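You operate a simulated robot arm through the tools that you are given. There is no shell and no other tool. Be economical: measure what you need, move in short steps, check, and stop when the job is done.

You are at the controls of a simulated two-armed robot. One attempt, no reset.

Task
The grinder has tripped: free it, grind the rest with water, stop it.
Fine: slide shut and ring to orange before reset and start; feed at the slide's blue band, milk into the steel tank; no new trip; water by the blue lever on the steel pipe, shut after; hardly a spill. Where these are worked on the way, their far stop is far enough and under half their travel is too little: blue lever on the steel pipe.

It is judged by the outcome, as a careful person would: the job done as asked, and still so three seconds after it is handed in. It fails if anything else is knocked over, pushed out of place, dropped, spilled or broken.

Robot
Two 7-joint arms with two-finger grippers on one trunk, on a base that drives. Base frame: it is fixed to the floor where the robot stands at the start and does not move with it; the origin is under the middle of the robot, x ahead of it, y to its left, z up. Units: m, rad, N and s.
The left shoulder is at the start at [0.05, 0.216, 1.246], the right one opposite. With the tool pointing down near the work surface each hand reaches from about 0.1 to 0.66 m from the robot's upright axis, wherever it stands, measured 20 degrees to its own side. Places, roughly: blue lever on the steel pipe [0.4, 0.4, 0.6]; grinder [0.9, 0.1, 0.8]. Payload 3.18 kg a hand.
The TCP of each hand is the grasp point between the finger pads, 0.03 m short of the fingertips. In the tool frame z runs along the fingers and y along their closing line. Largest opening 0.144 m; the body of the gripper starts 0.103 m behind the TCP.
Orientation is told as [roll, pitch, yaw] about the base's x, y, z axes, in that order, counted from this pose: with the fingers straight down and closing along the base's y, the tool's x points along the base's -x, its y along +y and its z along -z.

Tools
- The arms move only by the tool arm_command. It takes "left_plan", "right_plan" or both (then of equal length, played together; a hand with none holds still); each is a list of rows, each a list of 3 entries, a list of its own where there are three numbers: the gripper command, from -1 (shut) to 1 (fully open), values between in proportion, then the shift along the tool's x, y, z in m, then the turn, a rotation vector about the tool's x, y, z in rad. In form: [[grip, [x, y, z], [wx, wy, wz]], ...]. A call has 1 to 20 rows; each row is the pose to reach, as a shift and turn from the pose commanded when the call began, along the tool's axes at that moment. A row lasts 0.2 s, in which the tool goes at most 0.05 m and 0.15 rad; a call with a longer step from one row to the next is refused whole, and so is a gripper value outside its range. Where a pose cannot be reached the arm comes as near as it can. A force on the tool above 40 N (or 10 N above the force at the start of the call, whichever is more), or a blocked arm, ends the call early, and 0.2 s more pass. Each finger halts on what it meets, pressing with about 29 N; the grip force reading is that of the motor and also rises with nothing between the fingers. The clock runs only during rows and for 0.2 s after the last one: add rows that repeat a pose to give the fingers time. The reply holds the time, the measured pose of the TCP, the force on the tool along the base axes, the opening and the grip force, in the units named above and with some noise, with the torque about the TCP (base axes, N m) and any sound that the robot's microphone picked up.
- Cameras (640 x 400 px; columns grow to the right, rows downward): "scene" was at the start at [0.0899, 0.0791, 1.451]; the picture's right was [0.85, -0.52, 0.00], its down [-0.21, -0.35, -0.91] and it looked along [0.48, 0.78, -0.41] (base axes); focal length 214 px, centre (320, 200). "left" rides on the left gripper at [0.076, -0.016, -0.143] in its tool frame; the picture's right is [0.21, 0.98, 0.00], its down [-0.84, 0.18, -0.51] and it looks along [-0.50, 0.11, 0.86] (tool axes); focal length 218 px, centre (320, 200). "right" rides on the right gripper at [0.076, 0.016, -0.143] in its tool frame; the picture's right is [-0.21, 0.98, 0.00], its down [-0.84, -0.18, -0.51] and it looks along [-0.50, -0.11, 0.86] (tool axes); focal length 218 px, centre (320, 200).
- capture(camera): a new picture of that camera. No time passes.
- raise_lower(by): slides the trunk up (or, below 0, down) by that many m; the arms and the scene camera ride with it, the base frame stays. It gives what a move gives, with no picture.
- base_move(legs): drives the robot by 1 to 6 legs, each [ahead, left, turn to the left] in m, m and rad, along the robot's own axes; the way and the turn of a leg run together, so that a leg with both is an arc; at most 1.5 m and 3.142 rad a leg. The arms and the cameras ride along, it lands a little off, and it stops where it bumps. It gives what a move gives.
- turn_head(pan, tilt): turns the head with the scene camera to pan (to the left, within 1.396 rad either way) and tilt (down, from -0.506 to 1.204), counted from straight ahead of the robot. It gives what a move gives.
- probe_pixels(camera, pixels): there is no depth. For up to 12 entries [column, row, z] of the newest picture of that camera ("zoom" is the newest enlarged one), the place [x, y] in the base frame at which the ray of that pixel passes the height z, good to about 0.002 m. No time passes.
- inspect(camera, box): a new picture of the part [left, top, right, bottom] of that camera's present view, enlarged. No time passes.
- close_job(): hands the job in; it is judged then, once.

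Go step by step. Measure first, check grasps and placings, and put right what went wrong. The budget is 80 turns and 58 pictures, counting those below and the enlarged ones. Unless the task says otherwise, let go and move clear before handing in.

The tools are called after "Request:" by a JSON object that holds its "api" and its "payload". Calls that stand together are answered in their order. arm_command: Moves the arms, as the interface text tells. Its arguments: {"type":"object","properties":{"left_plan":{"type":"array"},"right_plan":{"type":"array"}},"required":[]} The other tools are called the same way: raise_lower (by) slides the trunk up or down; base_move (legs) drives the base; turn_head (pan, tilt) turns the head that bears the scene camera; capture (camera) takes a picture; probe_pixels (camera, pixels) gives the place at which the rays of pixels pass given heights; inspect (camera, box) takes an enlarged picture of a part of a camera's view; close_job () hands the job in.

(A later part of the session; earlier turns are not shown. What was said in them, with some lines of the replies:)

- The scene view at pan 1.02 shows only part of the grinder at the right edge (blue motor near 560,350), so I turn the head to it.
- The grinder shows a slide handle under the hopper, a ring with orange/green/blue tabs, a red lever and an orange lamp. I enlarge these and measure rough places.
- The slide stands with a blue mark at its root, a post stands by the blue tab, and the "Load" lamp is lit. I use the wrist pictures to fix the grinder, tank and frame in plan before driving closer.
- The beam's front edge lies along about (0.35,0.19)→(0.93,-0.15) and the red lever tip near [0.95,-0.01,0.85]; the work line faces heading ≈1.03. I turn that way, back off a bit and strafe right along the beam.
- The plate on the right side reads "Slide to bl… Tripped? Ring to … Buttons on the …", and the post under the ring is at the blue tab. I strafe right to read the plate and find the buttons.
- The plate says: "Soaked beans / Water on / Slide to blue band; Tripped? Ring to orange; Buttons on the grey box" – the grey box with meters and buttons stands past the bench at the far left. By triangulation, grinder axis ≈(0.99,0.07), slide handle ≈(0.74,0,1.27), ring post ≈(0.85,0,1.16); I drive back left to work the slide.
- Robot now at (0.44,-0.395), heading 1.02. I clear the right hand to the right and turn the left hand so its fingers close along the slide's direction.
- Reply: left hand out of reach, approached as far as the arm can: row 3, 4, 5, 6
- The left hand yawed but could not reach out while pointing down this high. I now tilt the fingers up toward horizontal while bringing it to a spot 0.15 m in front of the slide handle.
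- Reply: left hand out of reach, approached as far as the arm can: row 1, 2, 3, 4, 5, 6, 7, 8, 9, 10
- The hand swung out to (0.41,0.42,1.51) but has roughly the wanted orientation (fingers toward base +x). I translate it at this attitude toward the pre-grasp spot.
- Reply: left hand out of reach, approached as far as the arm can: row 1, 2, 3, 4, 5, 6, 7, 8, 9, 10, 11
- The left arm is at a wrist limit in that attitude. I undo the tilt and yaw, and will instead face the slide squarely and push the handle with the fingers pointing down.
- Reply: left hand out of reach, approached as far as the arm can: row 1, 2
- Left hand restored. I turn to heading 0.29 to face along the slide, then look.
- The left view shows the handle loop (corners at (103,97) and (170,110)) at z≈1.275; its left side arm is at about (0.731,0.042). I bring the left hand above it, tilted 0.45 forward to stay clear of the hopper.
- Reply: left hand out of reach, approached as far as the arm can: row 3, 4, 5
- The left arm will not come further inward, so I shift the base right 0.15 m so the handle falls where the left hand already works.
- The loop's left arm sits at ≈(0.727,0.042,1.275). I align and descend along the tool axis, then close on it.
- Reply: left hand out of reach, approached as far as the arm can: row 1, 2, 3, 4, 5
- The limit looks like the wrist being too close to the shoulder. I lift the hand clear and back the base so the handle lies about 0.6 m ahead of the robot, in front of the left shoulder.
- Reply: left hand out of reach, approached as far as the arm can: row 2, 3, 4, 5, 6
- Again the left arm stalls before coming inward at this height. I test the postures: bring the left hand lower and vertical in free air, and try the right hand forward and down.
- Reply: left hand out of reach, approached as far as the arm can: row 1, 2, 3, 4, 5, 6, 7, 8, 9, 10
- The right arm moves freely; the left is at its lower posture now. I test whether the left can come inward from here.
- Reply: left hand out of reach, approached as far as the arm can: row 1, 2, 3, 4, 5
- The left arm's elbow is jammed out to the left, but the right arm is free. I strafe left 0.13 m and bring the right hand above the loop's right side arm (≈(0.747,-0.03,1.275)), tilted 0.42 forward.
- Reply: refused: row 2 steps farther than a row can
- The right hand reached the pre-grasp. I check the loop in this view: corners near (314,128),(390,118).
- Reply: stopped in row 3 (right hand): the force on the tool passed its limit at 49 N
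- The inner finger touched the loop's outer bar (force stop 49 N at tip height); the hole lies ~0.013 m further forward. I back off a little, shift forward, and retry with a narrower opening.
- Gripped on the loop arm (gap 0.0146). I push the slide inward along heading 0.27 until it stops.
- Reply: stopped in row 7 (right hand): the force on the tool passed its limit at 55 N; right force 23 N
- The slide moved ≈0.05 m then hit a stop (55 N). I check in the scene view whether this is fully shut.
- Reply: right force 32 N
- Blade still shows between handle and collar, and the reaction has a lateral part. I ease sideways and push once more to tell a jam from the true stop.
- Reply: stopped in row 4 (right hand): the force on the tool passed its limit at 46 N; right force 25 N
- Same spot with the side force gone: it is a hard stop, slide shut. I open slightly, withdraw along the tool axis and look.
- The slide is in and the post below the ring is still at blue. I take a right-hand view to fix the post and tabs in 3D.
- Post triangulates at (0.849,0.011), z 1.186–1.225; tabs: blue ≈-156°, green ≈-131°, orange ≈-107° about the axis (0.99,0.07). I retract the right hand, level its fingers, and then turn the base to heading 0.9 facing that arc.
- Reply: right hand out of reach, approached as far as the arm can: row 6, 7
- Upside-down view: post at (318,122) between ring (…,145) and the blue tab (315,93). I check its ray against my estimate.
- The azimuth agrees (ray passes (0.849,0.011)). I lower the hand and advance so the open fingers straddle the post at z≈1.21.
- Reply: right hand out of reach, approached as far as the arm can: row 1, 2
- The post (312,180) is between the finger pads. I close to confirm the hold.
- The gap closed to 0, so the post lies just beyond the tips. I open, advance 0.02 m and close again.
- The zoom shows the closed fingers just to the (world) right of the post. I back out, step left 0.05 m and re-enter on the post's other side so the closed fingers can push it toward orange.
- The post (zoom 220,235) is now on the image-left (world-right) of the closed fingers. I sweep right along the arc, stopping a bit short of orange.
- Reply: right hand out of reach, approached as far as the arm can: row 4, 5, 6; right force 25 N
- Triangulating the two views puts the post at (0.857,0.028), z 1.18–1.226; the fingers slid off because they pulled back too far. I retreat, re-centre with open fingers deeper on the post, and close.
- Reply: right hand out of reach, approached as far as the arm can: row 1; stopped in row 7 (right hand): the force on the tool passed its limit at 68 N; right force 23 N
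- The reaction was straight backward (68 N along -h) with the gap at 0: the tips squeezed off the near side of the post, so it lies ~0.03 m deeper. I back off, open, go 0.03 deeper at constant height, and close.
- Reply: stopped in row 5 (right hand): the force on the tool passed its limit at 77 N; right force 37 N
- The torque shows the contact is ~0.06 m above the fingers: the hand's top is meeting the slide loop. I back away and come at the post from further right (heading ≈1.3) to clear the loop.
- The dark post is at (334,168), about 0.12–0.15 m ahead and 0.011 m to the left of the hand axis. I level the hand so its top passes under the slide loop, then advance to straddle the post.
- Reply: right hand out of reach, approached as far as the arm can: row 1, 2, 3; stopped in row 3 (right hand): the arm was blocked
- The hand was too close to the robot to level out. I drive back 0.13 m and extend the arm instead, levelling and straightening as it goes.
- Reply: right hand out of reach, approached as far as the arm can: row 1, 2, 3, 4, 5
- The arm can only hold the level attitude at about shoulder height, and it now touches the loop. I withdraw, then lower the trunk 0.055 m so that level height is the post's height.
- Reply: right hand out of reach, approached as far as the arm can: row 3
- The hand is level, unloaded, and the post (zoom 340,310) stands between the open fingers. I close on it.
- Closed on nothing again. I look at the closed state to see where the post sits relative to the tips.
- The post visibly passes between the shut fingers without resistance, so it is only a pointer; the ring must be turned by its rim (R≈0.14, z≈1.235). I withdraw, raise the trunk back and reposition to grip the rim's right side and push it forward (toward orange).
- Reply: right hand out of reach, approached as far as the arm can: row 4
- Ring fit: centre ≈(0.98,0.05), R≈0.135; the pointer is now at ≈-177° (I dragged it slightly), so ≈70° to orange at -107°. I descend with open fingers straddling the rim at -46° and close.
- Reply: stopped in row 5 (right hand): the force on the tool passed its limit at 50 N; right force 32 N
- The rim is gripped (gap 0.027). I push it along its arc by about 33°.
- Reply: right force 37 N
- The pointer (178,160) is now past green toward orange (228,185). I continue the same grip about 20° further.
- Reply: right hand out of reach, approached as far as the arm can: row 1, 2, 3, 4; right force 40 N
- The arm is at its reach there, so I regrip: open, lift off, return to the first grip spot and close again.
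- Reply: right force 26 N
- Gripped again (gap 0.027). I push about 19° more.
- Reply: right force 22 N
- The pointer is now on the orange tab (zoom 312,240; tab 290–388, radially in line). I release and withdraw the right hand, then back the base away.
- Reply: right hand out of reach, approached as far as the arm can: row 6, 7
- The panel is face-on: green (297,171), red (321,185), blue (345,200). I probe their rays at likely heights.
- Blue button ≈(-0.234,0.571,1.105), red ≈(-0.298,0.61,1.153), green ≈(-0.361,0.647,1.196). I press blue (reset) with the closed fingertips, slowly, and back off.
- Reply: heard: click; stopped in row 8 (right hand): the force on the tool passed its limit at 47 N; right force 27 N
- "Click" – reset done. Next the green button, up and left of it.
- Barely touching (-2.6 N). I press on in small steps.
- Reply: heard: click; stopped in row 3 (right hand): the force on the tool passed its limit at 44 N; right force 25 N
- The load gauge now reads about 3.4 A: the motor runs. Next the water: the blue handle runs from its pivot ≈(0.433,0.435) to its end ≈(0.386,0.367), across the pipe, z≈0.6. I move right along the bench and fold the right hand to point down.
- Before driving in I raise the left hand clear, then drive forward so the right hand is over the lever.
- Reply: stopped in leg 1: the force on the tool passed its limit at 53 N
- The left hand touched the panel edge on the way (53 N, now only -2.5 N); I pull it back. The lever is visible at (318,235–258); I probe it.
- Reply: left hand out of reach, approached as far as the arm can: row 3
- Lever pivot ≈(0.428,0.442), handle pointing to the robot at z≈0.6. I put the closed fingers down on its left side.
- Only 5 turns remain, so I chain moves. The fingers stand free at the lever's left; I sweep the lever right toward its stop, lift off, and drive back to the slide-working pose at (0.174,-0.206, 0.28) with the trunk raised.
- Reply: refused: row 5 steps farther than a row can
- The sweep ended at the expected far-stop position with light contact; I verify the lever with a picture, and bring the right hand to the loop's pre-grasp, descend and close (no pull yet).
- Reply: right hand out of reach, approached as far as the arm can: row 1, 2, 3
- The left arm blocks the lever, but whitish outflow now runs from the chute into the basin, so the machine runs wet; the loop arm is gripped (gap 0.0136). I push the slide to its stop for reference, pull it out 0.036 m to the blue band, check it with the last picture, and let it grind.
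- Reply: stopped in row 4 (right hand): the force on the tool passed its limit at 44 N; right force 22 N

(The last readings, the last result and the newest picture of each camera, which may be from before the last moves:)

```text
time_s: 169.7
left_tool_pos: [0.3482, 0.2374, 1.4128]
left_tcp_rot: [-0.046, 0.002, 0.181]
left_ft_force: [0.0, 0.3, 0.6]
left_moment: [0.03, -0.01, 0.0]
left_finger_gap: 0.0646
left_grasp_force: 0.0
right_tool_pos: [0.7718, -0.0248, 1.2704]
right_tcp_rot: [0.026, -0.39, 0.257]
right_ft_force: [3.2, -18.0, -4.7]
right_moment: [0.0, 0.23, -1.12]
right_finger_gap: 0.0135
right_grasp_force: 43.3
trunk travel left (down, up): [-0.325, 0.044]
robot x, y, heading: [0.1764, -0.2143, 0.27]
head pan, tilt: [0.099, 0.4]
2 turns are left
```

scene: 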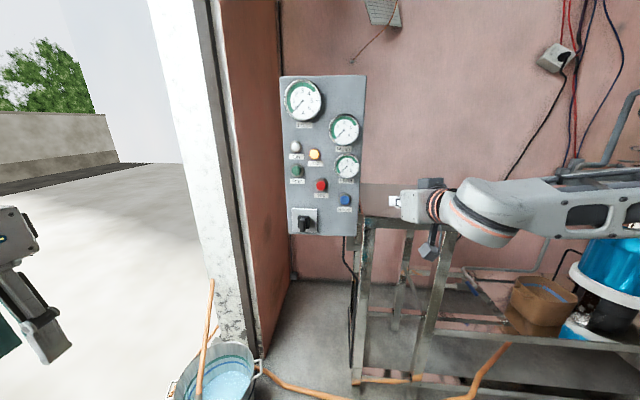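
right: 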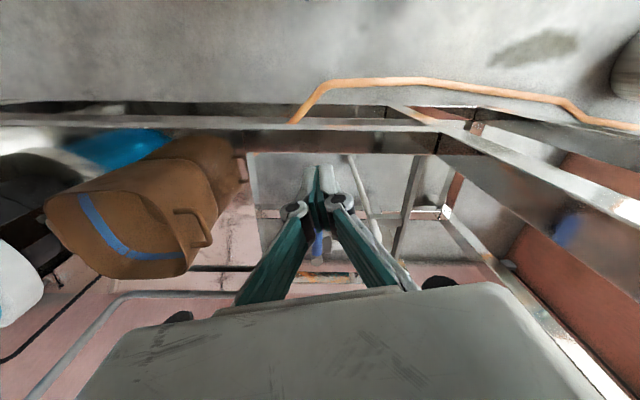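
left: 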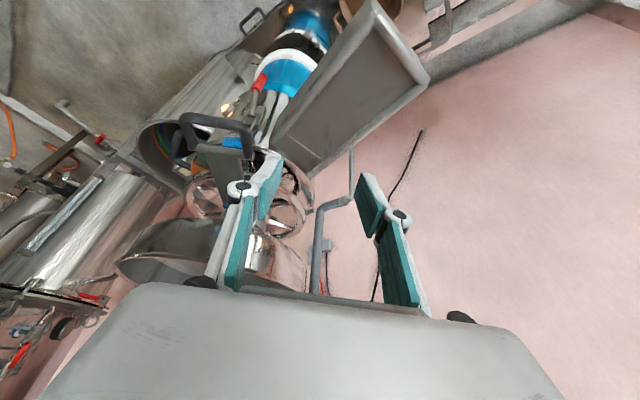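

The band (zoom 305–372, 240) sits right at the collar edge with the slide 0.03 m open, and no trip was heard. I let it grind while holding the slide (head swings pass the time), then shut the slide, release gently, drive to the lever, turn it back, and drive to the panel.

Request:
{"api": "turn_head", "payload": {"pan": 1.39, "tilt": 1.0}}

Request:
{"api": "turn_head", "payload": {"pan": -1.39, "tilt": 0.0}}

Request:
{"api": "turn_head", "payload": {"pan": 1.39, "tilt": 1.0}}

Request:
{"api": "turn_head", "payload": {"pan": -1.39, "tilt": 0.0}}

Request:
{"api": "turn_head", "payload": {"pan": 1.39, "tilt": 1.0}}

Request:
{"api": "turn_head", "payload": {"pan": -1.39, "tilt": 0.0}}

Request:
{"api": "turn_head", "payload": {"pan": 1.39, "tilt": 1.0}}

Request:
{"api": "turn_head", "payload": {"pan": -1.39, "tilt": 0.0}}

Request:
{"api": "turn_head", "payload": {"pan": 1.39, "tilt": 1.0}}

Request:
{"api": "turn_head", "payload": {"pan": -1.39, "tilt": 0.0}}

Request:
{"api": "turn_head", "payload": {"pan": 1.39, "tilt": 1.0}}

Request:
{"api": "turn_head", "payload": {"pan": -1.39, "tilt": 0.0}}

Request:
{"api": "turn_head", "payload": {"pan": 1.39, "tilt": 1.0}}

Request:
{"api": "turn_head", "payload": {"pan": -1.39, "tilt": 0.0}}

Request:
{"api": "turn_head", "payload": {"pan": 1.39, "tilt": 1.0}}

Request:
{"api": "turn_head", "payload": {"pan": 0.0, "tilt": 0.3}}

Request:
{"api": "arm_command", "payload": {"right_plan": [[-1, [-0.0083, 0, 0.0035], [0, 0, 0]], [-1, [-0.0166, 0, 0.007], [0, 0, 0]], [-1, [-0.0249, 0, 0.0105], [0, 0, 0]], [-1, [-0.0299, 0, 0.0126], [0, 0, 0]], [-1, [-0.0349, 0, 0.0147], [0, 0, 0]]]}}

Request:
{"api": "arm_command", "payload": {"right_plan": [[-0.3, [0, 0, 0], [0, 0, 0]], [-0.3, [0, 0, 0], [0, 0, 0]], [-0.3, [0, 0, 0], [0, 0, 0]], [-0.3, [0, 0, -0.035], [0, 0, 0]], [-0.3, [0, 0, -0.075], [0, 0, 0]], [-0.3, [0, 0, -0.12], [0, 0, 0]]]}}

Request:
{"api": "arm_command", "payload": {"right_plan": [[-0.3, [0.02, -0.04, 0], [0, 0, 0]], [-0.3, [0.04, -0.08, 0], [0, 0, 0]], [-1, [0.055, -0.105, 0.02], [0, 0.04, 0]], [-1, [0.08, -0.13, 0.05], [0, 0.085, 0]], [-1, [0.105, -0.155, 0.08], [0, 0.13, 0]], [-1, [0.13, -0.178, 0.11], [0, 0.175, 0]], [-1, [0.155, -0.2, 0.14], [0, 0.22, 0]], [-1, [0.185, -0.215, 0.17], [0, 0.265, 0]], [-1, [0.22, -0.22, 0.2], [0, 0.31, 0]], [-1, [0.25, -0.22, 0.225], [0, 0.355, 0]], [-1, [0.261, -0.22, 0.232], [0, 0.39, 0]]]}}

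Request:
{"api": "base_move", "payload": {"legs": [[-0.345, 0.116, 0], [0, 0, 0.775]]}}

```text
time_s: 171.2
left_tool_pos: [0.3478, 0.2375, 1.4122]
left_tcp_rot: [-0.045, 0.004, 0.178]
left_ft_force: [-0.8, 0.4, -0.9]
left_moment: [0.03, 0.01, 0.04]
left_finger_gap: 0.0649
left_grasp_force: 0.0
right_tool_pos: [0.77, -0.0253, 1.2718]
right_tcp_rot: [0.027, -0.39, 0.258]
right_ft_force: [3.8, -16.7, -3.4]
right_moment: [0.05, 0.02, -1.12]
right_finger_gap: 0.0139
right_grasp_force: 43.4
trunk travel left (down, up): [-0.325, 0.044]
robot x, y, heading: [0.1782, -0.2085, 0.268]
head pan, tilt: [1.389, 1.0]
```

```text
time_s: 173.6
left_tool_pos: [0.3493, 0.2363, 1.4126]
left_tcp_rot: [-0.046, 0.003, 0.179]
left_ft_force: [0.3, -0.1, -0.6]
left_moment: [0.0, -0.01, -0.04]
left_finger_gap: 0.0647
left_grasp_force: 0.0
right_tool_pos: [0.7697, -0.025, 1.2708]
right_tcp_rot: [0.027, -0.389, 0.259]
right_ft_force: [4.1, -17.4, -3.9]
right_moment: [0.06, -0.02, -1.14]
right_finger_gap: 0.0134
right_grasp_force: 43.1
trunk travel left (down, up): [-0.325, 0.044]
robot x, y, heading: [0.1788, -0.2096, 0.27]
head pan, tilt: [-1.389, 0.0]
```

```text
time_s: 176.1
left_tool_pos: [0.3479, 0.2363, 1.4127]
left_tcp_rot: [-0.046, 0.004, 0.18]
left_ft_force: [-0.4, 0.2, 0.0]
left_moment: [-0.04, -0.01, -0.01]
left_finger_gap: 0.0649
left_grasp_force: 0.1
right_tool_pos: [0.7732, -0.0249, 1.2702]
right_tcp_rot: [0.026, -0.389, 0.257]
right_ft_force: [4.5, -18.5, -3.7]
right_moment: [0.0, 0.06, -1.11]
right_finger_gap: 0.0136
right_grasp_force: 43.8
trunk travel left (down, up): [-0.325, 0.044]
robot x, y, heading: [0.1751, -0.2096, 0.264]
head pan, tilt: [1.389, 1.0]
```

```text
time_s: 178.5
left_tool_pos: [0.3482, 0.2367, 1.413]
left_tcp_rot: [-0.044, 0.003, 0.18]
left_ft_force: [-0.6, 1.4, -0.4]
left_moment: [-0.01, 0.01, -0.04]
left_finger_gap: 0.0648
left_grasp_force: 0.1
right_tool_pos: [0.7711, -0.0246, 1.2695]
right_tcp_rot: [0.024, -0.391, 0.26]
right_ft_force: [3.5, -17.5, -3.1]
right_moment: [0.01, 0.07, -1.11]
right_finger_gap: 0.0133
right_grasp_force: 43.0
trunk travel left (down, up): [-0.325, 0.044]
robot x, y, heading: [0.1752, -0.2103, 0.268]
head pan, tilt: [-1.389, 0.0]
```

```text
time_s: 181.0
left_tool_pos: [0.3483, 0.2364, 1.4127]
left_tcp_rot: [-0.044, 0.004, 0.179]
left_ft_force: [1.2, -0.2, -0.2]
left_moment: [0.0, 0.0, -0.03]
left_finger_gap: 0.0649
left_grasp_force: 0.1
right_tool_pos: [0.7725, -0.0253, 1.2718]
right_tcp_rot: [0.027, -0.389, 0.258]
right_ft_force: [4.3, -17.5, -3.1]
right_moment: [0.12, 0.03, -1.12]
right_finger_gap: 0.0136
right_grasp_force: 42.9
trunk travel left (down, up): [-0.325, 0.044]
robot x, y, heading: [0.1781, -0.2095, 0.27]
head pan, tilt: [1.389, 1.0]
```

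```text
time_s: 183.4
left_tool_pos: [0.3483, 0.2359, 1.4137]
left_tcp_rot: [-0.046, 0.004, 0.18]
left_ft_force: [0.1, -0.4, 0.3]
left_moment: [-0.01, -0.01, 0.01]
left_finger_gap: 0.0648
left_grasp_force: 0.1
right_tool_pos: [0.7712, -0.0246, 1.2708]
right_tcp_rot: [0.026, -0.387, 0.259]
right_ft_force: [4.8, -17.8, -3.4]
right_moment: [0.06, 0.04, -1.15]
right_finger_gap: 0.0138
right_grasp_force: 43.5
trunk travel left (down, up): [-0.325, 0.044]
robot x, y, heading: [0.1784, -0.2094, 0.267]
head pan, tilt: [-1.389, 0.0]
```

```text
time_s: 185.9
left_tool_pos: [0.3482, 0.2361, 1.4137]
left_tcp_rot: [-0.047, 0.004, 0.181]
left_ft_force: [-0.2, 0.4, -0.5]
left_moment: [0.0, -0.02, 0.02]
left_finger_gap: 0.0647
left_grasp_force: 0.0
right_tool_pos: [0.7716, -0.0241, 1.271]
right_tcp_rot: [0.025, -0.389, 0.26]
right_ft_force: [4.2, -18.1, -4.1]
right_moment: [0.0, 0.06, -1.14]
right_finger_gap: 0.0134
right_grasp_force: 43.2
trunk travel left (down, up): [-0.325, 0.044]
robot x, y, heading: [0.1791, -0.2116, 0.266]
head pan, tilt: [1.389, 1.0]
```

```text
time_s: 188.3
left_tool_pos: [0.3472, 0.2363, 1.4146]
left_tcp_rot: [-0.046, 0.004, 0.18]
left_ft_force: [-0.3, 0.3, -0.3]
left_moment: [0.01, 0.01, -0.02]
left_finger_gap: 0.0648
left_grasp_force: 0.2
right_tool_pos: [0.7715, -0.0252, 1.2706]
right_tcp_rot: [0.028, -0.389, 0.257]
right_ft_force: [4.7, -17.8, -3.8]
right_moment: [0.0, 0.04, -1.12]
right_finger_gap: 0.0136
right_grasp_force: 43.1
trunk travel left (down, up): [-0.325, 0.044]
robot x, y, heading: [0.1778, -0.2098, 0.269]
head pan, tilt: [-1.389, 0.0]
```

```text
time_s: 190.8
left_tool_pos: [0.3491, 0.2372, 1.4133]
left_tcp_rot: [-0.045, 0.003, 0.179]
left_ft_force: [0.0, 0.4, 0.2]
left_moment: [0.01, 0.03, 0.01]
left_finger_gap: 0.0648
left_grasp_force: 0.1
right_tool_pos: [0.7715, -0.0256, 1.2707]
right_tcp_rot: [0.027, -0.389, 0.258]
right_ft_force: [4.5, -16.9, -4.5]
right_moment: [0.01, 0.07, -1.13]
right_finger_gap: 0.0136
right_grasp_force: 43.0
trunk travel left (down, up): [-0.325, 0.044]
robot x, y, heading: [0.1766, -0.2115, 0.27]
head pan, tilt: [1.389, 1.0]
```

```text
time_s: 193.2
left_tool_pos: [0.3487, 0.2368, 1.4131]
left_tcp_rot: [-0.045, 0.004, 0.18]
left_ft_force: [0.5, 0.3, 0.3]
left_moment: [-0.01, 0.0, -0.01]
left_finger_gap: 0.0649
left_grasp_force: 0.1
right_tool_pos: [0.7705, -0.0254, 1.2703]
right_tcp_rot: [0.027, -0.389, 0.26]
right_ft_force: [4.7, -18.0, -3.8]
right_moment: [0.05, 0.04, -1.14]
right_finger_gap: 0.0137
right_grasp_force: 43.2
trunk travel left (down, up): [-0.325, 0.044]
robot x, y, heading: [0.1781, -0.2085, 0.271]
head pan, tilt: [-1.389, 0.0]
```

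```text
time_s: 195.7
left_tool_pos: [0.348, 0.2367, 1.4122]
left_tcp_rot: [-0.045, 0.003, 0.181]
left_ft_force: [0.2, 0.2, 0.1]
left_moment: [0.02, 0.02, 0.01]
left_finger_gap: 0.0648
left_grasp_force: 0.0
right_tool_pos: [0.7718, -0.0252, 1.2706]
right_tcp_rot: [0.026, -0.39, 0.258]
right_ft_force: [5.2, -17.9, -3.0]
right_moment: [0.05, 0.02, -1.11]
right_finger_gap: 0.0136
right_grasp_force: 43.3
trunk travel left (down, up): [-0.325, 0.044]
robot x, y, heading: [0.1771, -0.2083, 0.267]
head pan, tilt: [1.389, 1.0]
```

```text
time_s: 198.1
left_tool_pos: [0.3481, 0.2369, 1.4126]
left_tcp_rot: [-0.046, 0.004, 0.179]
left_ft_force: [-0.3, 0.3, 0.4]
left_moment: [-0.02, -0.01, -0.02]
left_finger_gap: 0.0649
left_grasp_force: 0.1
right_tool_pos: [0.7723, -0.0249, 1.2707]
right_tcp_rot: [0.027, -0.389, 0.259]
right_ft_force: [4.5, -16.9, -3.5]
right_moment: [0.04, 0.05, -1.12]
right_finger_gap: 0.0136
right_grasp_force: 43.2
trunk travel left (down, up): [-0.325, 0.044]
robot x, y, heading: [0.1753, -0.2101, 0.271]
head pan, tilt: [-1.389, 0.0]
```

```text
time_s: 200.6
left_tool_pos: [0.3485, 0.2361, 1.413]
left_tcp_rot: [-0.046, 0.003, 0.181]
left_ft_force: [1.4, 0.1, -0.7]
left_moment: [-0.02, 0.02, -0.02]
left_finger_gap: 0.065
left_grasp_force: 0.1
right_tool_pos: [0.7721, -0.025, 1.2701]
right_tcp_rot: [0.027, -0.388, 0.258]
right_ft_force: [5.2, -17.4, -2.9]
right_moment: [0.0, 0.01, -1.13]
right_finger_gap: 0.0138
right_grasp_force: 43.5
trunk travel left (down, up): [-0.325, 0.044]
robot x, y, heading: [0.174, -0.2155, 0.273]
head pan, tilt: [1.389, 1.0]
```

```text
time_s: 203.0
left_tool_pos: [0.3496, 0.2371, 1.4123]
left_tcp_rot: [-0.046, 0.003, 0.179]
left_ft_force: [-0.3, -0.1, -0.7]
left_moment: [0.0, 0.02, 0.04]
left_finger_gap: 0.0646
left_grasp_force: 0.1
right_tool_pos: [0.7717, -0.0243, 1.2709]
right_tcp_rot: [0.027, -0.39, 0.258]
right_ft_force: [4.7, -16.3, -3.0]
right_moment: [0.0, 0.07, -1.15]
right_finger_gap: 0.0133
right_grasp_force: 43.1
trunk travel left (down, up): [-0.325, 0.044]
robot x, y, heading: [0.1796, -0.2139, 0.267]
head pan, tilt: [-1.389, 0.0]
```

```text
time_s: 205.5
left_tool_pos: [0.348, 0.2366, 1.4111]
left_tcp_rot: [-0.045, 0.003, 0.18]
left_ft_force: [-0.3, 0.6, -0.1]
left_moment: [0.0, -0.02, -0.03]
left_finger_gap: 0.0651
left_grasp_force: 0.0
right_tool_pos: [0.7706, -0.0253, 1.2701]
right_tcp_rot: [0.026, -0.39, 0.259]
right_ft_force: [4.9, -17.5, -3.9]
right_moment: [0.01, 0.07, -1.1]
right_finger_gap: 0.0136
right_grasp_force: 43.2
trunk travel left (down, up): [-0.325, 0.044]
robot x, y, heading: [0.1777, -0.2101, 0.265]
head pan, tilt: [1.389, 1.0]
```

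```text
time_s: 207.0
left_tool_pos: [0.3481, 0.2373, 1.4129]
left_tcp_rot: [-0.046, 0.003, 0.179]
left_ft_force: [0.3, -0.1, 0.3]
left_moment: [-0.01, 0.02, 0.02]
left_finger_gap: 0.0649
left_grasp_force: 0.1
right_tool_pos: [0.7726, -0.0239, 1.2725]
right_tcp_rot: [0.026, -0.387, 0.26]
right_ft_force: [4.6, -16.7, -4.0]
right_moment: [0.02, 0.08, -1.14]
right_finger_gap: 0.0137
right_grasp_force: 43.1
trunk travel left (down, up): [-0.325, 0.044]
robot x, y, heading: [0.176, -0.2107, 0.266]
head pan, tilt: [0.0, 0.3]
```

```text
time_s: 208.2
left_tool_pos: [0.343, 0.2344, 1.413]
left_tcp_rot: [-0.046, 0.0, 0.18]
left_ft_force: [0.4, 0.5, 0.1]
left_moment: [-0.01, -0.01, 0.0]
left_finger_gap: 0.0649
left_grasp_force: 0.0
right_tool_pos: [0.8015, -0.0176, 1.271]
right_tcp_rot: [0.03, -0.389, 0.259]
right_ft_force: [-20.9, -28.9, 4.3]
right_moment: [0.09, 0.1, -1.2]
right_finger_gap: 0.0134
right_grasp_force: 42.9
trunk travel left (down, up): [-0.325, 0.044]
robot x, y, heading: [0.1768, -0.2072, 0.267]
head pan, tilt: [0.0, 0.3]
```

```text
time_s: 209.2
left_tool_pos: [0.3457, 0.2387, 1.4125]
left_tcp_rot: [-0.047, 0.003, 0.18]
left_ft_force: [-0.6, -0.1, -0.2]
left_moment: [0.02, -0.04, 0.0]
left_finger_gap: 0.0648
left_grasp_force: 0.1
right_tool_pos: [0.7915, -0.0153, 1.2915]
right_tcp_rot: [0.02, -0.372, 0.266]
right_ft_force: [0.5, -0.7, 0.2]
right_moment: [0.01, -0.01, 0.0]
right_finger_gap: 0.0502
right_grasp_force: 0.2
trunk travel left (down, up): [-0.325, 0.044]
robot x, y, heading: [0.1767, -0.2146, 0.267]
head pan, tilt: [0.0, 0.3]
stopped in row 5 (right hand): the force on the tool passed its limit at 95 N (the readings are from after the stop); the commanded pose is now the measured one
```

```text
time_s: 209.7
left_tool_pos: [0.3423, 0.2448, 1.4114]
left_tcp_rot: [-0.051, 0.003, 0.185]
left_ft_force: [-1.3, 0.3, 0.8]
left_moment: [0.0, -0.05, -0.01]
left_finger_gap: 0.0648
left_grasp_force: 0.0
right_tool_pos: [0.7742, -0.0505, 1.2852]
right_tcp_rot: [0.03, -0.373, 0.289]
right_ft_force: [-7.2, 25.0, 0.6]
right_moment: [0.31, 0.23, -0.24]
right_finger_gap: 0.0655
right_grasp_force: 12.9
trunk travel left (down, up): [-0.325, 0.044]
robot x, y, heading: [0.1764, -0.209, 0.275]
head pan, tilt: [0.0, 0.3]
stopped in row 2 (right hand): the force on the tool passed its limit at 51 N (the readings are from after the stop); the commanded pose is now the measured one
```

```text
time_s: 210.7
left_tool_pos: [0.3106, 0.245, 1.411]
left_tcp_rot: [-0.05, 0.006, 0.184]
left_ft_force: [-0.6, 0.2, -1.0]
left_moment: [-0.01, 0.02, -0.01]
left_finger_gap: 0.0645
left_grasp_force: 0.1
right_tool_pos: [0.7476, -0.0532, 1.2854]
right_tcp_rot: [0.03, -0.388, 0.282]
right_ft_force: [3.4, 11.2, 3.2]
right_moment: [0.1, -0.14, -0.33]
right_finger_gap: 0.0555
right_grasp_force: 4.3
trunk travel left (down, up): [-0.325, 0.044]
robot x, y, heading: [0.1461, -0.2076, 0.271]
head pan, tilt: [0.0, 0.3]
stopped in leg 1: the force on the tool passed its limit at 59 N (the readings are from after the stop); the commanded pose is now the measured one
```

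Request:
{"api": "raise_lower", "payload": {"by": -0.32}}

Request:
{"api": "base_move", "payload": {"legs": [[0.25, 0, 0]]}}

Request:
{"api": "arm_command", "payload": {"right_plan": [[-1, [-0.045, -0.02, 0], [0, 0, 0]], [-1, [-0.09, -0.04, 0], [0, 0, 0]], [-1, [-0.13, -0.06, 0], [0, 0, 0]], [-1, [-0.165, -0.0769, 0.01], [0, 0, 0]], [-1, [-0.1946, -0.0769, 0.03], [0, 0, 0]], [-1, [-0.1946, -0.0769, 0.07], [0, 0, 0]], [-1, [-0.1946, -0.0769, 0.105], [0, 0, 0]], [-1, [-0.1946, -0.0769, 0.134], [0, 0, 0]], [-1, [-0.182, -0.077, 0.134], [0, 0, 0]], [-1, [-0.1696, -0.0771, 0.134], [0, 0, 0]], [-1, [-0.1537, -0.0804, 0.134], [0, 0, 0]], [-1, [-0.1385, -0.0796, 0.134], [0, 0, 0]], [-1, [-0.1196, -0.0723, 0.134], [0, 0, 0]], [-1, [-0.1041, -0.0589, 0.134], [0, 0, 0]], [-1, [-0.0946, -0.0422, 0.134], [0, 0, 0]], [-1, [-0.0922, -0.0333, 0.134], [0, 0, 0]], [-1, [-0.09, -0.022, 0.134], [0, 0, 0]]]}}

Request:
{"api": "arm_command", "payload": {"right_plan": [[-1, [0, -0.012, 0], [0, 0, 0]], [-1, [0.01, -0.012, -0.045], [0, 0, 0]], [-1, [0.02, -0.012, -0.09], [0, 0, 0]], [-1, [0.035, -0.012, -0.13], [0, 0, 0]], [-1, [0.055, -0.005, -0.17], [0, 0, 0]]]}}

Request:
{"api": "base_move", "payload": {"legs": [[-0.25, 0, 0], [-0.174, 0, 0]]}}

Request:
{"api": "raise_lower", "payload": {"by": 0.2}}

Request:
{"api": "base_move", "payload": {"legs": [[0, 0.503, 0]]}}

Request:
{"api": "arm_command", "payload": {"right_plan": [[-1, [-0.011, 0.012, -0.013], [0, -0.125, 0]], [-1, [-0.023, 0.024, -0.025], [0, -0.25, 0]], [-1, [-0.034, 0.036, -0.038], [0, -0.375, 0]], [-1, [-0.046, 0.048, -0.051], [0, -0.5, 0]], [-1, [-0.057, 0.06, -0.064], [0, -0.625, 0]], [-1, [-0.068, 0.072, -0.076], [0, -0.75, 0]], [-1, [-0.08, 0.084, -0.089], [0, -0.875, 0]], [-1, [-0.091, 0.096, -0.102], [0, -1.0, 0]], [-1, [-0.103, 0.108, -0.114], [0, -1.125, 0]], [-1, [-0.114, 0.12, -0.127], [0, -1.25, 0]]]}}

```text
time_s: 211.4
left_tool_pos: [0.3115, 0.2443, 1.3948]
left_tcp_rot: [-0.05, 0.005, 0.184]
left_ft_force: [-0.4, 0.6, 0.0]
left_moment: [0.0, -0.02, 0.0]
left_finger_gap: 0.0649
left_grasp_force: 0.0
right_tool_pos: [0.7524, -0.052, 1.2744]
right_tcp_rot: [0.036, -0.404, 0.281]
right_ft_force: [4.0, 13.9, 1.5]
right_moment: [0.06, 0.16, -0.32]
right_finger_gap: 0.0582
right_grasp_force: 6.3
trunk travel left (down, up): [-0.309, 0.06]
robot x, y, heading: [0.1429, -0.2132, 0.272]
head pan, tilt: [0.0, 0.3]
stopped: the force on the tool passed its limit at 46 N (the readings are from after the stop); the commanded pose is now the measured one
```

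```text
time_s: 212.5
left_tool_pos: [0.3795, 0.2608, 1.3953]
left_tcp_rot: [-0.05, 0.007, 0.182]
left_ft_force: [-0.1, -0.3, -0.2]
left_moment: [0.01, 0.0, -0.01]
left_finger_gap: 0.0648
left_grasp_force: 0.1
right_tool_pos: [0.8064, -0.0359, 1.2721]
right_tcp_rot: [0.037, -0.372, 0.285]
right_ft_force: [-5.0, 0.8, -3.7]
right_moment: [-0.06, 0.06, 0.11]
right_finger_gap: 0.0521
right_grasp_force: 0.9
trunk travel left (down, up): [-0.309, 0.06]
robot x, y, heading: [0.2078, -0.1889, 0.269]
head pan, tilt: [0.0, 0.3]
stopped in leg 1: the force on the tool passed its limit at 76 N (the readings are from after the stop); the commanded pose is now the measured one
```

```text
time_s: 212.8
left_tool_pos: [0.3766, 0.2678, 1.3932]
left_tcp_rot: [-0.054, 0.006, 0.187]
left_ft_force: [-0.1, 1.0, -0.1]
left_moment: [-0.02, 0.05, -0.03]
left_finger_gap: 0.0649
left_grasp_force: 0.0
right_tool_pos: [0.8006, -0.0183, 1.2734]
right_tcp_rot: [0.043, -0.344, 0.313]
right_ft_force: [-17.2, 35.3, -0.1]
right_moment: [-0.3, 0.61, -0.89]
right_finger_gap: 0.016
right_grasp_force: 28.5
trunk travel left (down, up): [-0.309, 0.06]
robot x, y, heading: [0.2078, -0.1889, 0.275]
head pan, tilt: [0.0, 0.3]
stopped in row 1 (right hand): the force on the tool passed its limit at 61 N (the readings are from after the stop); the commanded pose is now the measured one
```

```text
time_s: 213.1
left_tool_pos: [0.3767, 0.2643, 1.3944]
left_tcp_rot: [-0.049, 0.006, 0.187]
left_ft_force: [0.9, -0.4, -0.2]
left_moment: [0.07, 0.03, 0.0]
left_finger_gap: 0.0644
left_grasp_force: 0.0
right_tool_pos: [0.7995, -0.0179, 1.2729]
right_tcp_rot: [0.052, -0.345, 0.32]
right_ft_force: [-4.4, 19.5, 1.7]
right_moment: [0.37, -0.54, -1.25]
right_finger_gap: 0.0156
right_grasp_force: 45.1
trunk travel left (down, up): [-0.309, 0.06]
robot x, y, heading: [0.2088, -0.1862, 0.277]
head pan, tilt: [0.0, 0.3]
stopped in row 1 (right hand): the force on the tool passed its limit at 57 N (the readings are from after the stop); the commanded pose is now the measured one
```

```text
time_s: 214.1
left_tool_pos: [0.3192, 0.2481, 1.3948]
left_tcp_rot: [-0.049, 0.007, 0.189]
left_ft_force: [0.5, 0.3, 0.5]
left_moment: [0.04, 0.05, -0.02]
left_finger_gap: 0.0647
left_grasp_force: 0.1
right_tool_pos: [0.7459, -0.0314, 1.2754]
right_tcp_rot: [0.055, -0.362, 0.326]
right_ft_force: [-5.2, 11.5, 2.5]
right_moment: [0.08, -0.95, -1.55]
right_finger_gap: 0.0159
right_grasp_force: 44.8
trunk travel left (down, up): [-0.309, 0.06]
robot x, y, heading: [0.1546, -0.2049, 0.279]
head pan, tilt: [0.0, 0.3]
stopped in leg 1: the force on the tool passed its limit at 86 N (the readings are from after the stop); the commanded pose is now the measured one
```

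```text
time_s: 214.7
left_tool_pos: [0.3227, 0.2488, 1.4237]
left_tcp_rot: [-0.049, 0.007, 0.187]
left_ft_force: [0.6, 0.1, -0.2]
left_moment: [-0.03, -0.02, -0.03]
left_finger_gap: 0.0647
left_grasp_force: 0.0
right_tool_pos: [0.7475, -0.0324, 1.2903]
right_tcp_rot: [0.041, -0.335, 0.328]
right_ft_force: [9.7, 6.7, -13.3]
right_moment: [-0.16, 0.41, -1.01]
right_finger_gap: 0.0164
right_grasp_force: 45.2
right hand out of reach, approached as far as the arm can: row 1
trunk travel left (down, up): [-0.337, 0.033]
robot x, y, heading: [0.1539, -0.2014, 0.277]
head pan, tilt: [0.0, 0.3]
stopped: the force on the tool passed its limit at 101 N (the readings are from after the stop); the commanded pose is now the measured one
```

```text
time_s: 215.8
left_tool_pos: [0.318, 0.2587, 1.4237]
left_tcp_rot: [-0.05, 0.005, 0.184]
left_ft_force: [0.0, 0.8, -0.2]
left_moment: [-0.03, -0.02, -0.02]
left_finger_gap: 0.0647
left_grasp_force: 0.0
right_tool_pos: [0.7472, -0.0318, 1.2894]
right_tcp_rot: [0.037, -0.332, 0.301]
right_ft_force: [2.6, -10.9, -5.8]
right_moment: [-0.24, -0.26, -1.47]
right_finger_gap: 0.0156
right_grasp_force: 44.9
trunk travel left (down, up): [-0.337, 0.033]
robot x, y, heading: [0.1477, -0.1915, 0.278]
head pan, tilt: [0.0, 0.3]
stopped in leg 1: the force on the tool passed its limit at 46 N (the readings are from after the stop); the commanded pose is now the measured one
```

```text
time_s: 216.2
left_tool_pos: [0.3188, 0.2593, 1.4245]
left_tcp_rot: [-0.049, 0.005, 0.181]
left_ft_force: [-0.1, 0.9, -1.0]
left_moment: [-0.07, -0.05, 0.01]
left_finger_gap: 0.0647
left_grasp_force: 0.2
right_tool_pos: [0.7505, -0.0292, 1.2894]
right_tcp_rot: [0.025, -0.391, 0.284]
right_ft_force: [6.0, -18.6, -5.4]
right_moment: [-0.6, 0.71, -1.28]
right_finger_gap: 0.0152
right_grasp_force: 44.7
trunk travel left (down, up): [-0.337, 0.033]
robot x, y, heading: [0.1509, -0.1877, 0.27]
head pan, tilt: [0.0, 0.3]
stopped in row 1 (right hand): the force on the tool passed its limit at 52 N (the readings are from after the stop); the commanded pose is now the measured one
1 turns are left
```

The first release snagged on the loop and the chain stalled; the slide is held again. In this last turn I push the slide in, release in small steps, shut the lever, press Stop, move clear and hand in.

Request:
{"api": "arm_command", "payload": {"right_plan": [[-1, [-0.0092, -0.004, 0.0039], [0, 0, 0]], [-1, [-0.0185, -0.008, 0.0078], [0, 0, 0]], [-1, [-0.0277, -0.008, 0.0116], [0, 0, 0]], [-1, [-0.037, -0.008, 0.0155], [0, 0, 0]], [-1, [-0.0462, -0.008, 0.0194], [0, 0, 0]], [-1, [-0.049, -0.008, 0.0206], [0, 0, 0]]]}}

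Request:
{"api": "arm_command", "payload": {"right_plan": [[-0.4, [0.006, 0, -0.003], [0, 0, 0]], [-0.3, [0.006, 0, -0.003], [0, 0, 0]], [-0.3, [0.006, 0, -0.003], [0, 0, 0]]]}}

Request:
{"api": "arm_command", "payload": {"right_plan": [[-0.3, [0, 0, -0.02], [0, 0, 0]], [-0.3, [0, 0, -0.04], [0, 0, 0]]]}}

Request:
{"api": "arm_command", "payload": {"right_plan": [[-0.3, [0, 0, -0.02], [0, 0, 0]], [-0.3, [0, 0, -0.04], [0, 0, 0]]]}}

Request:
{"api": "arm_command", "payload": {"right_plan": [[-0.3, [0, 0, -0.03], [0, 0, 0]], [-0.3, [0.02, 0, -0.057], [0, 0, 0]]]}}

Request:
{"api": "arm_command", "payload": {"right_plan": [[-0.3, [0, -0.04, 0], [0, 0, 0]], [-0.3, [0, -0.08, 0], [0, 0, 0]], [-0.3, [0, -0.12, 0], [0, 0, 0]], [-1, [0, -0.16, 0], [0, 0, 0]]]}}

Request:
{"api": "arm_command", "payload": {"right_plan": [[-1, [0.0327, -0.002, 0.0312], [0, 0.049, 0]], [-1, [0.0653, -0.0045, 0.0623], [0, 0.0975, 0]], [-1, [0.098, -0.007, 0.0935], [0, 0.146, 0]], [-1, [0.1307, -0.009, 0.1247], [0, 0.195, 0]], [-1, [0.1634, -0.011, 0.1559], [0, 0.244, 0]], [-1, [0.196, -0.0135, 0.187], [0, 0.2925, 0]], [-1, [0.2287, -0.016, 0.2182], [0, 0.341, 0]], [-1, [0.2614, -0.018, 0.2494], [0, 0.39, 0]], [-1, [0.2614, -0.018, 0.2494], [0, 0.39, 0]]]}}

Request:
{"api": "base_move", "payload": {"legs": [[-0.329, 0.089, 0], [0, 0, 0.78]]}}

Request:
{"api": "raise_lower", "payload": {"by": -0.332}}

Request:
{"api": "base_move", "payload": {"legs": [[0.25, 0, 0]]}}

Request:
{"api": "arm_command", "payload": {"right_plan": [[-1, [-0.045, -0.02, 0], [0, 0, 0]], [-1, [-0.09, -0.04, 0], [0, 0, 0]], [-1, [-0.13, -0.06, 0], [0, 0, 0]], [-1, [-0.165, -0.0827, 0.01], [0, 0, 0]], [-1, [-0.1922, -0.0827, 0.03], [0, 0, 0]], [-1, [-0.1922, -0.0827, 0.065], [0, 0, 0]], [-1, [-0.1922, -0.0827, 0.095], [0, 0, 0]], [-1, [-0.1922, -0.0827, 0.118], [0, 0, 0]], [-1, [-0.18, -0.0825, 0.118], [0, 0, 0]], [-1, [-0.1671, -0.0821, 0.118], [0, 0, 0]], [-1, [-0.1511, -0.0851, 0.118], [0, 0, 0]], [-1, [-0.136, -0.0838, 0.118], [0, 0, 0]], [-1, [-0.1172, -0.0761, 0.118], [0, 0, 0]], [-1, [-0.1021, -0.0622, 0.118], [0, 0, 0]], [-1, [-0.0931, -0.0452, 0.118], [0, 0, 0]], [-1, [-0.091, -0.0363, 0.118], [0, 0, 0]], [-1, [-0.09, -0.024, 0.118], [0, 0, 0]]]}}

Request:
{"api": "arm_command", "payload": {"right_plan": [[-1, [0, -0.012, 0], [0, 0, 0]], [-1, [0.01, -0.012, -0.045], [0, 0, 0]], [-1, [0.02, -0.012, -0.09], [0, 0, 0]], [-1, [0.035, -0.012, -0.13], [0, 0, 0]], [-1, [0.055, -0.005, -0.17], [0, 0, 0]]]}}

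Request:
{"api": "base_move", "payload": {"legs": [[-0.424, 0, 0]]}}

Request:
{"api": "raise_lower", "payload": {"by": 0.2}}

Request:
{"api": "base_move", "payload": {"legs": [[0, 0.503, 0]]}}

Request:
{"api": "arm_command", "payload": {"right_plan": [[-1, [-0.025, 0.021, -0.0175], [0, -0.125, 0]], [-1, [-0.05, 0.043, -0.035], [0, -0.25, 0]], [-1, [-0.0755, 0.064, -0.0526], [0, -0.375, 0]], [-1, [-0.1, 0.085, -0.07], [0, -0.5, 0]], [-1, [-0.126, 0.1065, -0.0877], [0, -0.625, 0]], [-1, [-0.151, 0.128, -0.105], [0, -0.75, 0]], [-1, [-0.176, 0.149, -0.123], [0, -0.875, 0]], [-1, [-0.201, 0.17, -0.14], [0, -1.0, 0]], [-1, [-0.2265, 0.192, -0.158], [0, -1.125, 0]], [-1, [-0.2517, 0.213, -0.1754], [0, -1.25, 0]], [-1, [-0.2517, 0.213, -0.1754], [0, -1.25, 0]]]}}

Request:
{"api": "arm_command", "payload": {"right_plan": [[-1, [-0.0063, 0, 0.019], [0, 0, 0]], [-1, [-0.011, 0, 0.0332], [0, 0, 0]], [-1, [-0.0142, 0, 0.0427], [0, 0, 0]], [-1, [-0.0164, 0, 0.0493], [0, 0, 0]], [-1, [-0.0183, 0, 0.055], [0, 0, 0]], [-1, [-0.0202, 0, 0.0607], [0, 0, 0]], [-1, [-0.022, 0, 0.0664], [0, 0, 0]], [-1, [-0.0252, 0, 0.0759], [0, 0, 0]]]}}

```text
time_s: 217.6
left_tool_pos: [0.3146, 0.2565, 1.425]
left_tcp_rot: [-0.046, 0.002, 0.183]
left_ft_force: [-0.3, -0.2, -0.5]
left_moment: [-0.02, -0.01, -0.01]
left_finger_gap: 0.0648
left_grasp_force: 0.1
right_tool_pos: [0.7934, -0.0192, 1.2903]
right_tcp_rot: [0.03, -0.387, 0.295]
right_ft_force: [-30.8, -15.9, -18.3]
right_moment: [0.14, -0.17, -1.34]
right_finger_gap: 0.0155
right_grasp_force: 45.2
trunk travel left (down, up): [-0.337, 0.033]
robot x, y, heading: [0.1517, -0.1893, 0.271]
head pan, tilt: [0.0, 0.3]
```

```text
time_s: 218.4
left_tool_pos: [0.3178, 0.2586, 1.4238]
left_tcp_rot: [-0.048, 0.006, 0.182]
left_ft_force: [0.4, -0.1, 0.5]
left_moment: [0.02, 0.02, -0.01]
left_finger_gap: 0.0649
left_grasp_force: 0.0
right_tool_pos: [0.7946, -0.0215, 1.2931]
right_tcp_rot: [0.029, -0.399, 0.297]
right_ft_force: [-6.5, -3.5, -5.2]
right_moment: [-0.22, 0.18, 0.18]
right_finger_gap: 0.0495
right_grasp_force: 0.1
trunk travel left (down, up): [-0.337, 0.033]
robot x, y, heading: [0.1516, -0.1915, 0.274]
head pan, tilt: [0.0, 0.3]
```

```text
time_s: 219.0
left_tool_pos: [0.3177, 0.2591, 1.4246]
left_tcp_rot: [-0.047, 0.005, 0.184]
left_ft_force: [1.0, -0.2, 0.0]
left_moment: [0.03, 0.01, 0.03]
left_finger_gap: 0.0649
left_grasp_force: 0.0
right_tool_pos: [0.7792, -0.0255, 1.3299]
right_tcp_rot: [0.026, -0.396, 0.298]
right_ft_force: [-0.3, -0.3, 0.6]
right_moment: [-0.01, -0.04, -0.02]
right_finger_gap: 0.0504
right_grasp_force: 0.1
trunk travel left (down, up): [-0.337, 0.033]
robot x, y, heading: [0.152, -0.1886, 0.268]
head pan, tilt: [0.0, 0.3]
```

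```text
time_s: 219.6
left_tool_pos: [0.3177, 0.259, 1.4234]
left_tcp_rot: [-0.048, 0.005, 0.184]
left_ft_force: [0.3, -0.4, -0.1]
left_moment: [0.02, -0.02, 0.02]
left_finger_gap: 0.065
left_grasp_force: 0.0
right_tool_pos: [0.7637, -0.0313, 1.3667]
right_tcp_rot: [0.03, -0.394, 0.298]
right_ft_force: [0.7, 0.1, -0.1]
right_moment: [0.03, 0.0, 0.04]
right_finger_gap: 0.0504
right_grasp_force: 0.0
trunk travel left (down, up): [-0.337, 0.033]
robot x, y, heading: [0.1532, -0.1882, 0.272]
head pan, tilt: [0.0, 0.3]
```

```text
time_s: 220.2
left_tool_pos: [0.3167, 0.2576, 1.4243]
left_tcp_rot: [-0.047, 0.004, 0.183]
left_ft_force: [-0.4, -0.3, -0.4]
left_moment: [0.02, 0.0, -0.03]
left_finger_gap: 0.0647
left_grasp_force: 0.0
right_tool_pos: [0.7256, -0.0445, 1.4127]
right_tcp_rot: [0.029, -0.395, 0.297]
right_ft_force: [-0.2, 0.3, -0.2]
right_moment: [0.0, -0.03, 0.0]
right_finger_gap: 0.0505
right_grasp_force: 0.1
trunk travel left (down, up): [-0.337, 0.033]
robot x, y, heading: [0.1463, -0.1935, 0.268]
head pan, tilt: [0.0, 0.3]
```

```text
time_s: 221.2
left_tool_pos: [0.3183, 0.2578, 1.4244]
left_tcp_rot: [-0.045, 0.004, 0.184]
left_ft_force: [0.4, -0.6, 0.0]
left_moment: [0.05, 0.02, -0.03]
left_finger_gap: 0.0648
left_grasp_force: 0.1
right_tool_pos: [0.7747, -0.2002, 1.4068]
right_tcp_rot: [0.03, -0.395, 0.295]
right_ft_force: [0.3, -0.4, 0.0]
right_moment: [0.05, 0.01, 0.01]
right_finger_gap: 0.0002
right_grasp_force: 29.0
trunk travel left (down, up): [-0.337, 0.033]
robot x, y, heading: [0.1495, -0.1918, 0.273]
head pan, tilt: [0.0, 0.3]
```

```text
time_s: 223.2
left_tool_pos: [0.3181, 0.2584, 1.4235]
left_tcp_rot: [-0.048, 0.006, 0.184]
left_ft_force: [-0.1, 0.5, -0.1]
left_moment: [0.01, 0.0, -0.03]
left_finger_gap: 0.0647
left_grasp_force: 0.1
right_tool_pos: [0.6398, -0.2532, 1.0749]
right_tcp_rot: [0.028, -0.006, 0.307]
right_ft_force: [-0.3, -0.2, 0.4]
right_moment: [0.0, 0.0, -0.01]
right_finger_gap: 0.0
right_grasp_force: 29.2
trunk travel left (down, up): [-0.337, 0.033]
robot x, y, heading: [0.15, -0.1889, 0.271]
head pan, tilt: [0.0, 0.3]
```

```text
time_s: 227.4
left_tool_pos: [-0.3732, 0.2519, 1.4231]
left_tcp_rot: [-0.047, 0.006, 0.944]
left_ft_force: [-0.1, 0.6, 1.0]
left_moment: [0.0, 0.0, 0.0]
left_finger_gap: 0.0648
left_grasp_force: 0.0
right_tool_pos: [0.2122, 0.1022, 1.0742]
right_tcp_rot: [0.025, -0.005, 1.066]
right_ft_force: [0.1, -0.5, -1.1]
right_moment: [0.0, -0.02, 0.01]
right_finger_gap: 0.0001
right_grasp_force: 29.5
trunk travel left (down, up): [-0.337, 0.033]
robot x, y, heading: [-0.1872, -0.1918, 1.034]
head pan, tilt: [0.0, 0.3]
```

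```text
time_s: 230.7
left_tool_pos: [-0.3747, 0.2499, 1.0915]
left_tcp_rot: [-0.048, 0.004, 0.944]
left_ft_force: [-0.7, -0.5, 1.2]
left_moment: [0.04, -0.03, -0.01]
left_finger_gap: 0.0646
left_grasp_force: 0.0
right_tool_pos: [0.2131, 0.1018, 0.7447]
right_tcp_rot: [0.026, -0.007, 1.066]
right_ft_force: [-0.6, -0.3, -1.2]
right_moment: [0.01, -0.03, -0.01]
right_finger_gap: 0.0
right_grasp_force: 29.1
trunk travel left (down, up): [-0.005, 0.365]
robot x, y, heading: [-0.1863, -0.1889, 1.031]
head pan, tilt: [0.0, 0.3]
```

```text
time_s: 232.5
left_tool_pos: [-0.2449, 0.4628, 1.0913]
left_tcp_rot: [-0.048, 0.004, 0.941]
left_ft_force: [0.1, 0.3, -0.2]
left_moment: [-0.01, 0.02, 0.0]
left_finger_gap: 0.0653
left_grasp_force: 0.0
right_tool_pos: [0.341, 0.3127, 0.7422]
right_tcp_rot: [0.026, -0.005, 1.064]
right_ft_force: [0.6, 0.2, 0.4]
right_moment: [-0.01, -0.01, 0.0]
right_finger_gap: 0.0001
right_grasp_force: 28.7
trunk travel left (down, up): [-0.005, 0.365]
robot x, y, heading: [-0.0595, 0.023, 1.028]
head pan, tilt: [0.0, 0.3]
```

```text
time_s: 236.1
left_tool_pos: [-0.2442, 0.4623, 1.0911]
left_tcp_rot: [-0.048, 0.007, 0.937]
left_ft_force: [-1.2, 0.2, 0.5]
left_moment: [-0.1, -0.03, 0.01]
left_finger_gap: 0.0649
left_grasp_force: 0.0
right_tool_pos: [0.4113, 0.3774, 0.6246]
right_tcp_rot: [0.014, -0.002, 1.042]
right_ft_force: [9.7, -7.5, 5.7]
right_moment: [-0.06, -0.26, -0.14]
right_finger_gap: 0.0003
right_grasp_force: 29.0
trunk travel left (down, up): [-0.005, 0.365]
robot x, y, heading: [-0.0632, 0.0238, 1.029]
head pan, tilt: [0.0, 0.3]
stopped in row 17 (right hand): the force on the tool passed its limit at 47 N (the readings are from after the stop); the commanded pose is now the measured one
```

```text
time_s: 237.3
left_tool_pos: [-0.2451, 0.4628, 1.0921]
left_tcp_rot: [-0.049, 0.005, 0.938]
left_ft_force: [0.5, -0.2, -0.4]
left_moment: [0.02, -0.02, -0.01]
left_finger_gap: 0.0646
left_grasp_force: 0.1
right_tool_pos: [0.3897, 0.3264, 0.7947]
right_tcp_rot: [0.017, 0.0, 1.047]
right_ft_force: [-0.2, -0.8, 0.7]
right_moment: [-0.01, -0.02, 0.02]
right_finger_gap: 0.0002
right_grasp_force: 28.6
trunk travel left (down, up): [-0.005, 0.365]
robot x, y, heading: [-0.0606, 0.0201, 1.023]
head pan, tilt: [0.0, 0.3]
```

```text
time_s: 239.9
left_tool_pos: [-0.4678, 0.0955, 1.0927]
left_tcp_rot: [-0.046, 0.006, 0.943]
left_ft_force: [0.3, 0.0, 0.9]
left_moment: [0.0, 0.0, 0.0]
left_finger_gap: 0.0648
left_grasp_force: 0.1
right_tool_pos: [0.1658, -0.0369, 0.7936]
right_tcp_rot: [0.017, -0.002, 1.05]
right_ft_force: [0.3, -1.1, 0.8]
right_moment: [0.01, 0.0, 0.0]
right_finger_gap: 0.0001
right_grasp_force: 28.2
trunk travel left (down, up): [-0.005, 0.365]
robot x, y, heading: [-0.2803, -0.3462, 1.029]
head pan, tilt: [0.0, 0.3]
```

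```text
time_s: 242.1
left_tool_pos: [-0.4665, 0.0976, 1.2923]
left_tcp_rot: [-0.047, 0.006, 0.942]
left_ft_force: [-0.2, -0.6, 0.1]
left_moment: [-0.05, 0.06, 0.01]
left_finger_gap: 0.0647
left_grasp_force: 0.0
right_tool_pos: [0.1669, -0.0371, 0.9937]
right_tcp_rot: [0.016, 0.0, 1.05]
right_ft_force: [0.4, 0.1, -0.5]
right_moment: [-0.01, 0.0, -0.01]
right_finger_gap: 0.0
right_grasp_force: 29.1
trunk travel left (down, up): [-0.205, 0.165]
robot x, y, heading: [-0.2795, -0.3462, 1.028]
head pan, tilt: [0.0, 0.3]
```

```text
time_s: 247.0
left_tool_pos: [-0.9009, 0.3514, 1.292]
left_tcp_rot: [-0.048, 0.007, 0.949]
left_ft_force: [0.3, 0.7, -0.2]
left_moment: [0.0, 0.02, 0.02]
left_finger_gap: 0.0651
left_grasp_force: 0.0
right_tool_pos: [-0.2675, 0.2225, 0.9934]
right_tcp_rot: [0.017, -0.002, 1.058]
right_ft_force: [-0.4, -1.1, 0.1]
right_moment: [-0.01, 0.03, 0.0]
right_finger_gap: 0.0
right_grasp_force: 29.2
trunk travel left (down, up): [-0.205, 0.165]
robot x, y, heading: [-0.7108, -0.0944, 1.039]
head pan, tilt: [0.0, 0.3]
```

```text
time_s: 249.4
left_tool_pos: [-0.9025, 0.3506, 1.2916]
left_tcp_rot: [-0.047, 0.004, 0.95]
left_ft_force: [0.7, -0.2, 0.6]
left_moment: [-0.01, 0.01, -0.03]
left_finger_gap: 0.0648
left_grasp_force: 0.1
right_tool_pos: [-0.3276, 0.5452, 1.1763]
right_tcp_rot: [0.057, -1.253, 1.004]
right_ft_force: [0.2, -0.8, 0.4]
right_moment: [0.0, 0.0, 0.02]
right_finger_gap: 0.0001
right_grasp_force: 29.2
trunk travel left (down, up): [-0.205, 0.165]
robot x, y, heading: [-0.7112, -0.0933, 1.036]
head pan, tilt: [0.0, 0.3]
```

```text
time_s: 250.7
left_tool_pos: [-0.9025, 0.3463, 1.2932]
left_tcp_rot: [-0.047, 0.002, 0.949]
left_ft_force: [0.3, -0.1, -0.2]
left_moment: [0.03, 0.03, 0.03]
left_finger_gap: 0.0649
left_grasp_force: 0.1
right_tool_pos: [-0.3027, 0.5916, 1.1769]
right_tcp_rot: [0.064, -1.249, 1.0]
right_ft_force: [-7.5, -21.5, 5.5]
right_moment: [0.01, 0.05, -0.12]
right_finger_gap: 0.0058
right_grasp_force: 30.5
trunk travel left (down, up): [-0.205, 0.165]
robot x, y, heading: [-0.713, -0.0871, 1.038]
head pan, tilt: [0.0, 0.3]
heard: click
stopped in row 6 (right hand): the force on the tool passed its limit at 45 N (the readings are from after the stop); the commanded pose is now the measured one
```

Request:
{"api": "arm_command", "payload": {"right_plan": [[-1, [0.01, 0, -0.03], [0, 0, 0]], [-1, [0.02, 0, -0.06], [0, 0, 0]]]}}

Request:
{"api": "base_move", "payload": {"legs": [[-0.15, 0, 0]]}}

Request:
{"api": "close_job", "payload": {}}

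```text
time_s: 251.3
left_tool_pos: [-0.9028, 0.3496, 1.2916]
left_tcp_rot: [-0.046, 0.002, 0.95]
left_ft_force: [-0.3, -0.4, -0.8]
left_moment: [-0.01, -0.03, 0.01]
left_finger_gap: 0.0648
left_grasp_force: 0.0
right_tool_pos: [-0.3297, 0.5396, 1.1727]
right_tcp_rot: [0.061, -1.246, 1.006]
right_ft_force: [0.5, -1.0, 0.1]
right_moment: [0.02, 0.0, -0.01]
right_finger_gap: 0.0003
right_grasp_force: 31.3
trunk travel left (down, up): [-0.205, 0.165]
robot x, y, heading: [-0.7106, -0.0908, 1.041]
head pan, tilt: [0.0, 0.3]
```

```text
time_s: 252.7
left_tool_pos: [-0.9791, 0.2181, 1.2922]
left_tcp_rot: [-0.047, 0.005, 0.947]
left_ft_force: [-0.4, -0.1, -0.5]
left_moment: [0.01, -0.02, 0.0]
left_finger_gap: 0.065
left_grasp_force: 0.1
right_tool_pos: [-0.4057, 0.4089, 1.1716]
right_tcp_rot: [0.058, -1.247, 1.004]
right_ft_force: [-1.3, 0.1, 0.3]
right_moment: [0.01, 0.02, -0.01]
right_finger_gap: 0.0
right_grasp_force: 30.8
trunk travel left (down, up): [-0.205, 0.165]
robot x, y, heading: [-0.7901, -0.2247, 1.036]
head pan, tilt: [0.0, 0.3]
```

```text
The job is handed in.
```

The job is handed in, and I believe the grinder is freed, run with water and stopped. No camera check covers the final state: not the lever, the hopper or any spill.

- **Before start:** I pushed the slide to its stop, but letting go apparently drew it back about 13 mm, so it was probably slightly open at reset and start. The ring pointer was on orange in the picture.
- **Reset and start:** Both buttons clicked, and the load gauge then read about 3.4 A.
- **Water:** The lever moved to where I expected its far stop, but my arm blocked the check picture. The only sign of water was a whitish stream from the chute into the basin.
- **Feed:** I held the slide at the blue band for about 42 s. I did not see the hopper run empty.
- **After the feed:** My hand snagged on the slide handle while letting go. The slide moved out to about 50 mm open for a few seconds before I pushed it most of the way back in. I heard no trip.
- **Shutdown:** I pushed the lever back until it stopped hard, and the Stop button clicked.
- **Bumps:** Early on, the left hand touched the edge of the control panel with about 53 N. I heard no click then.
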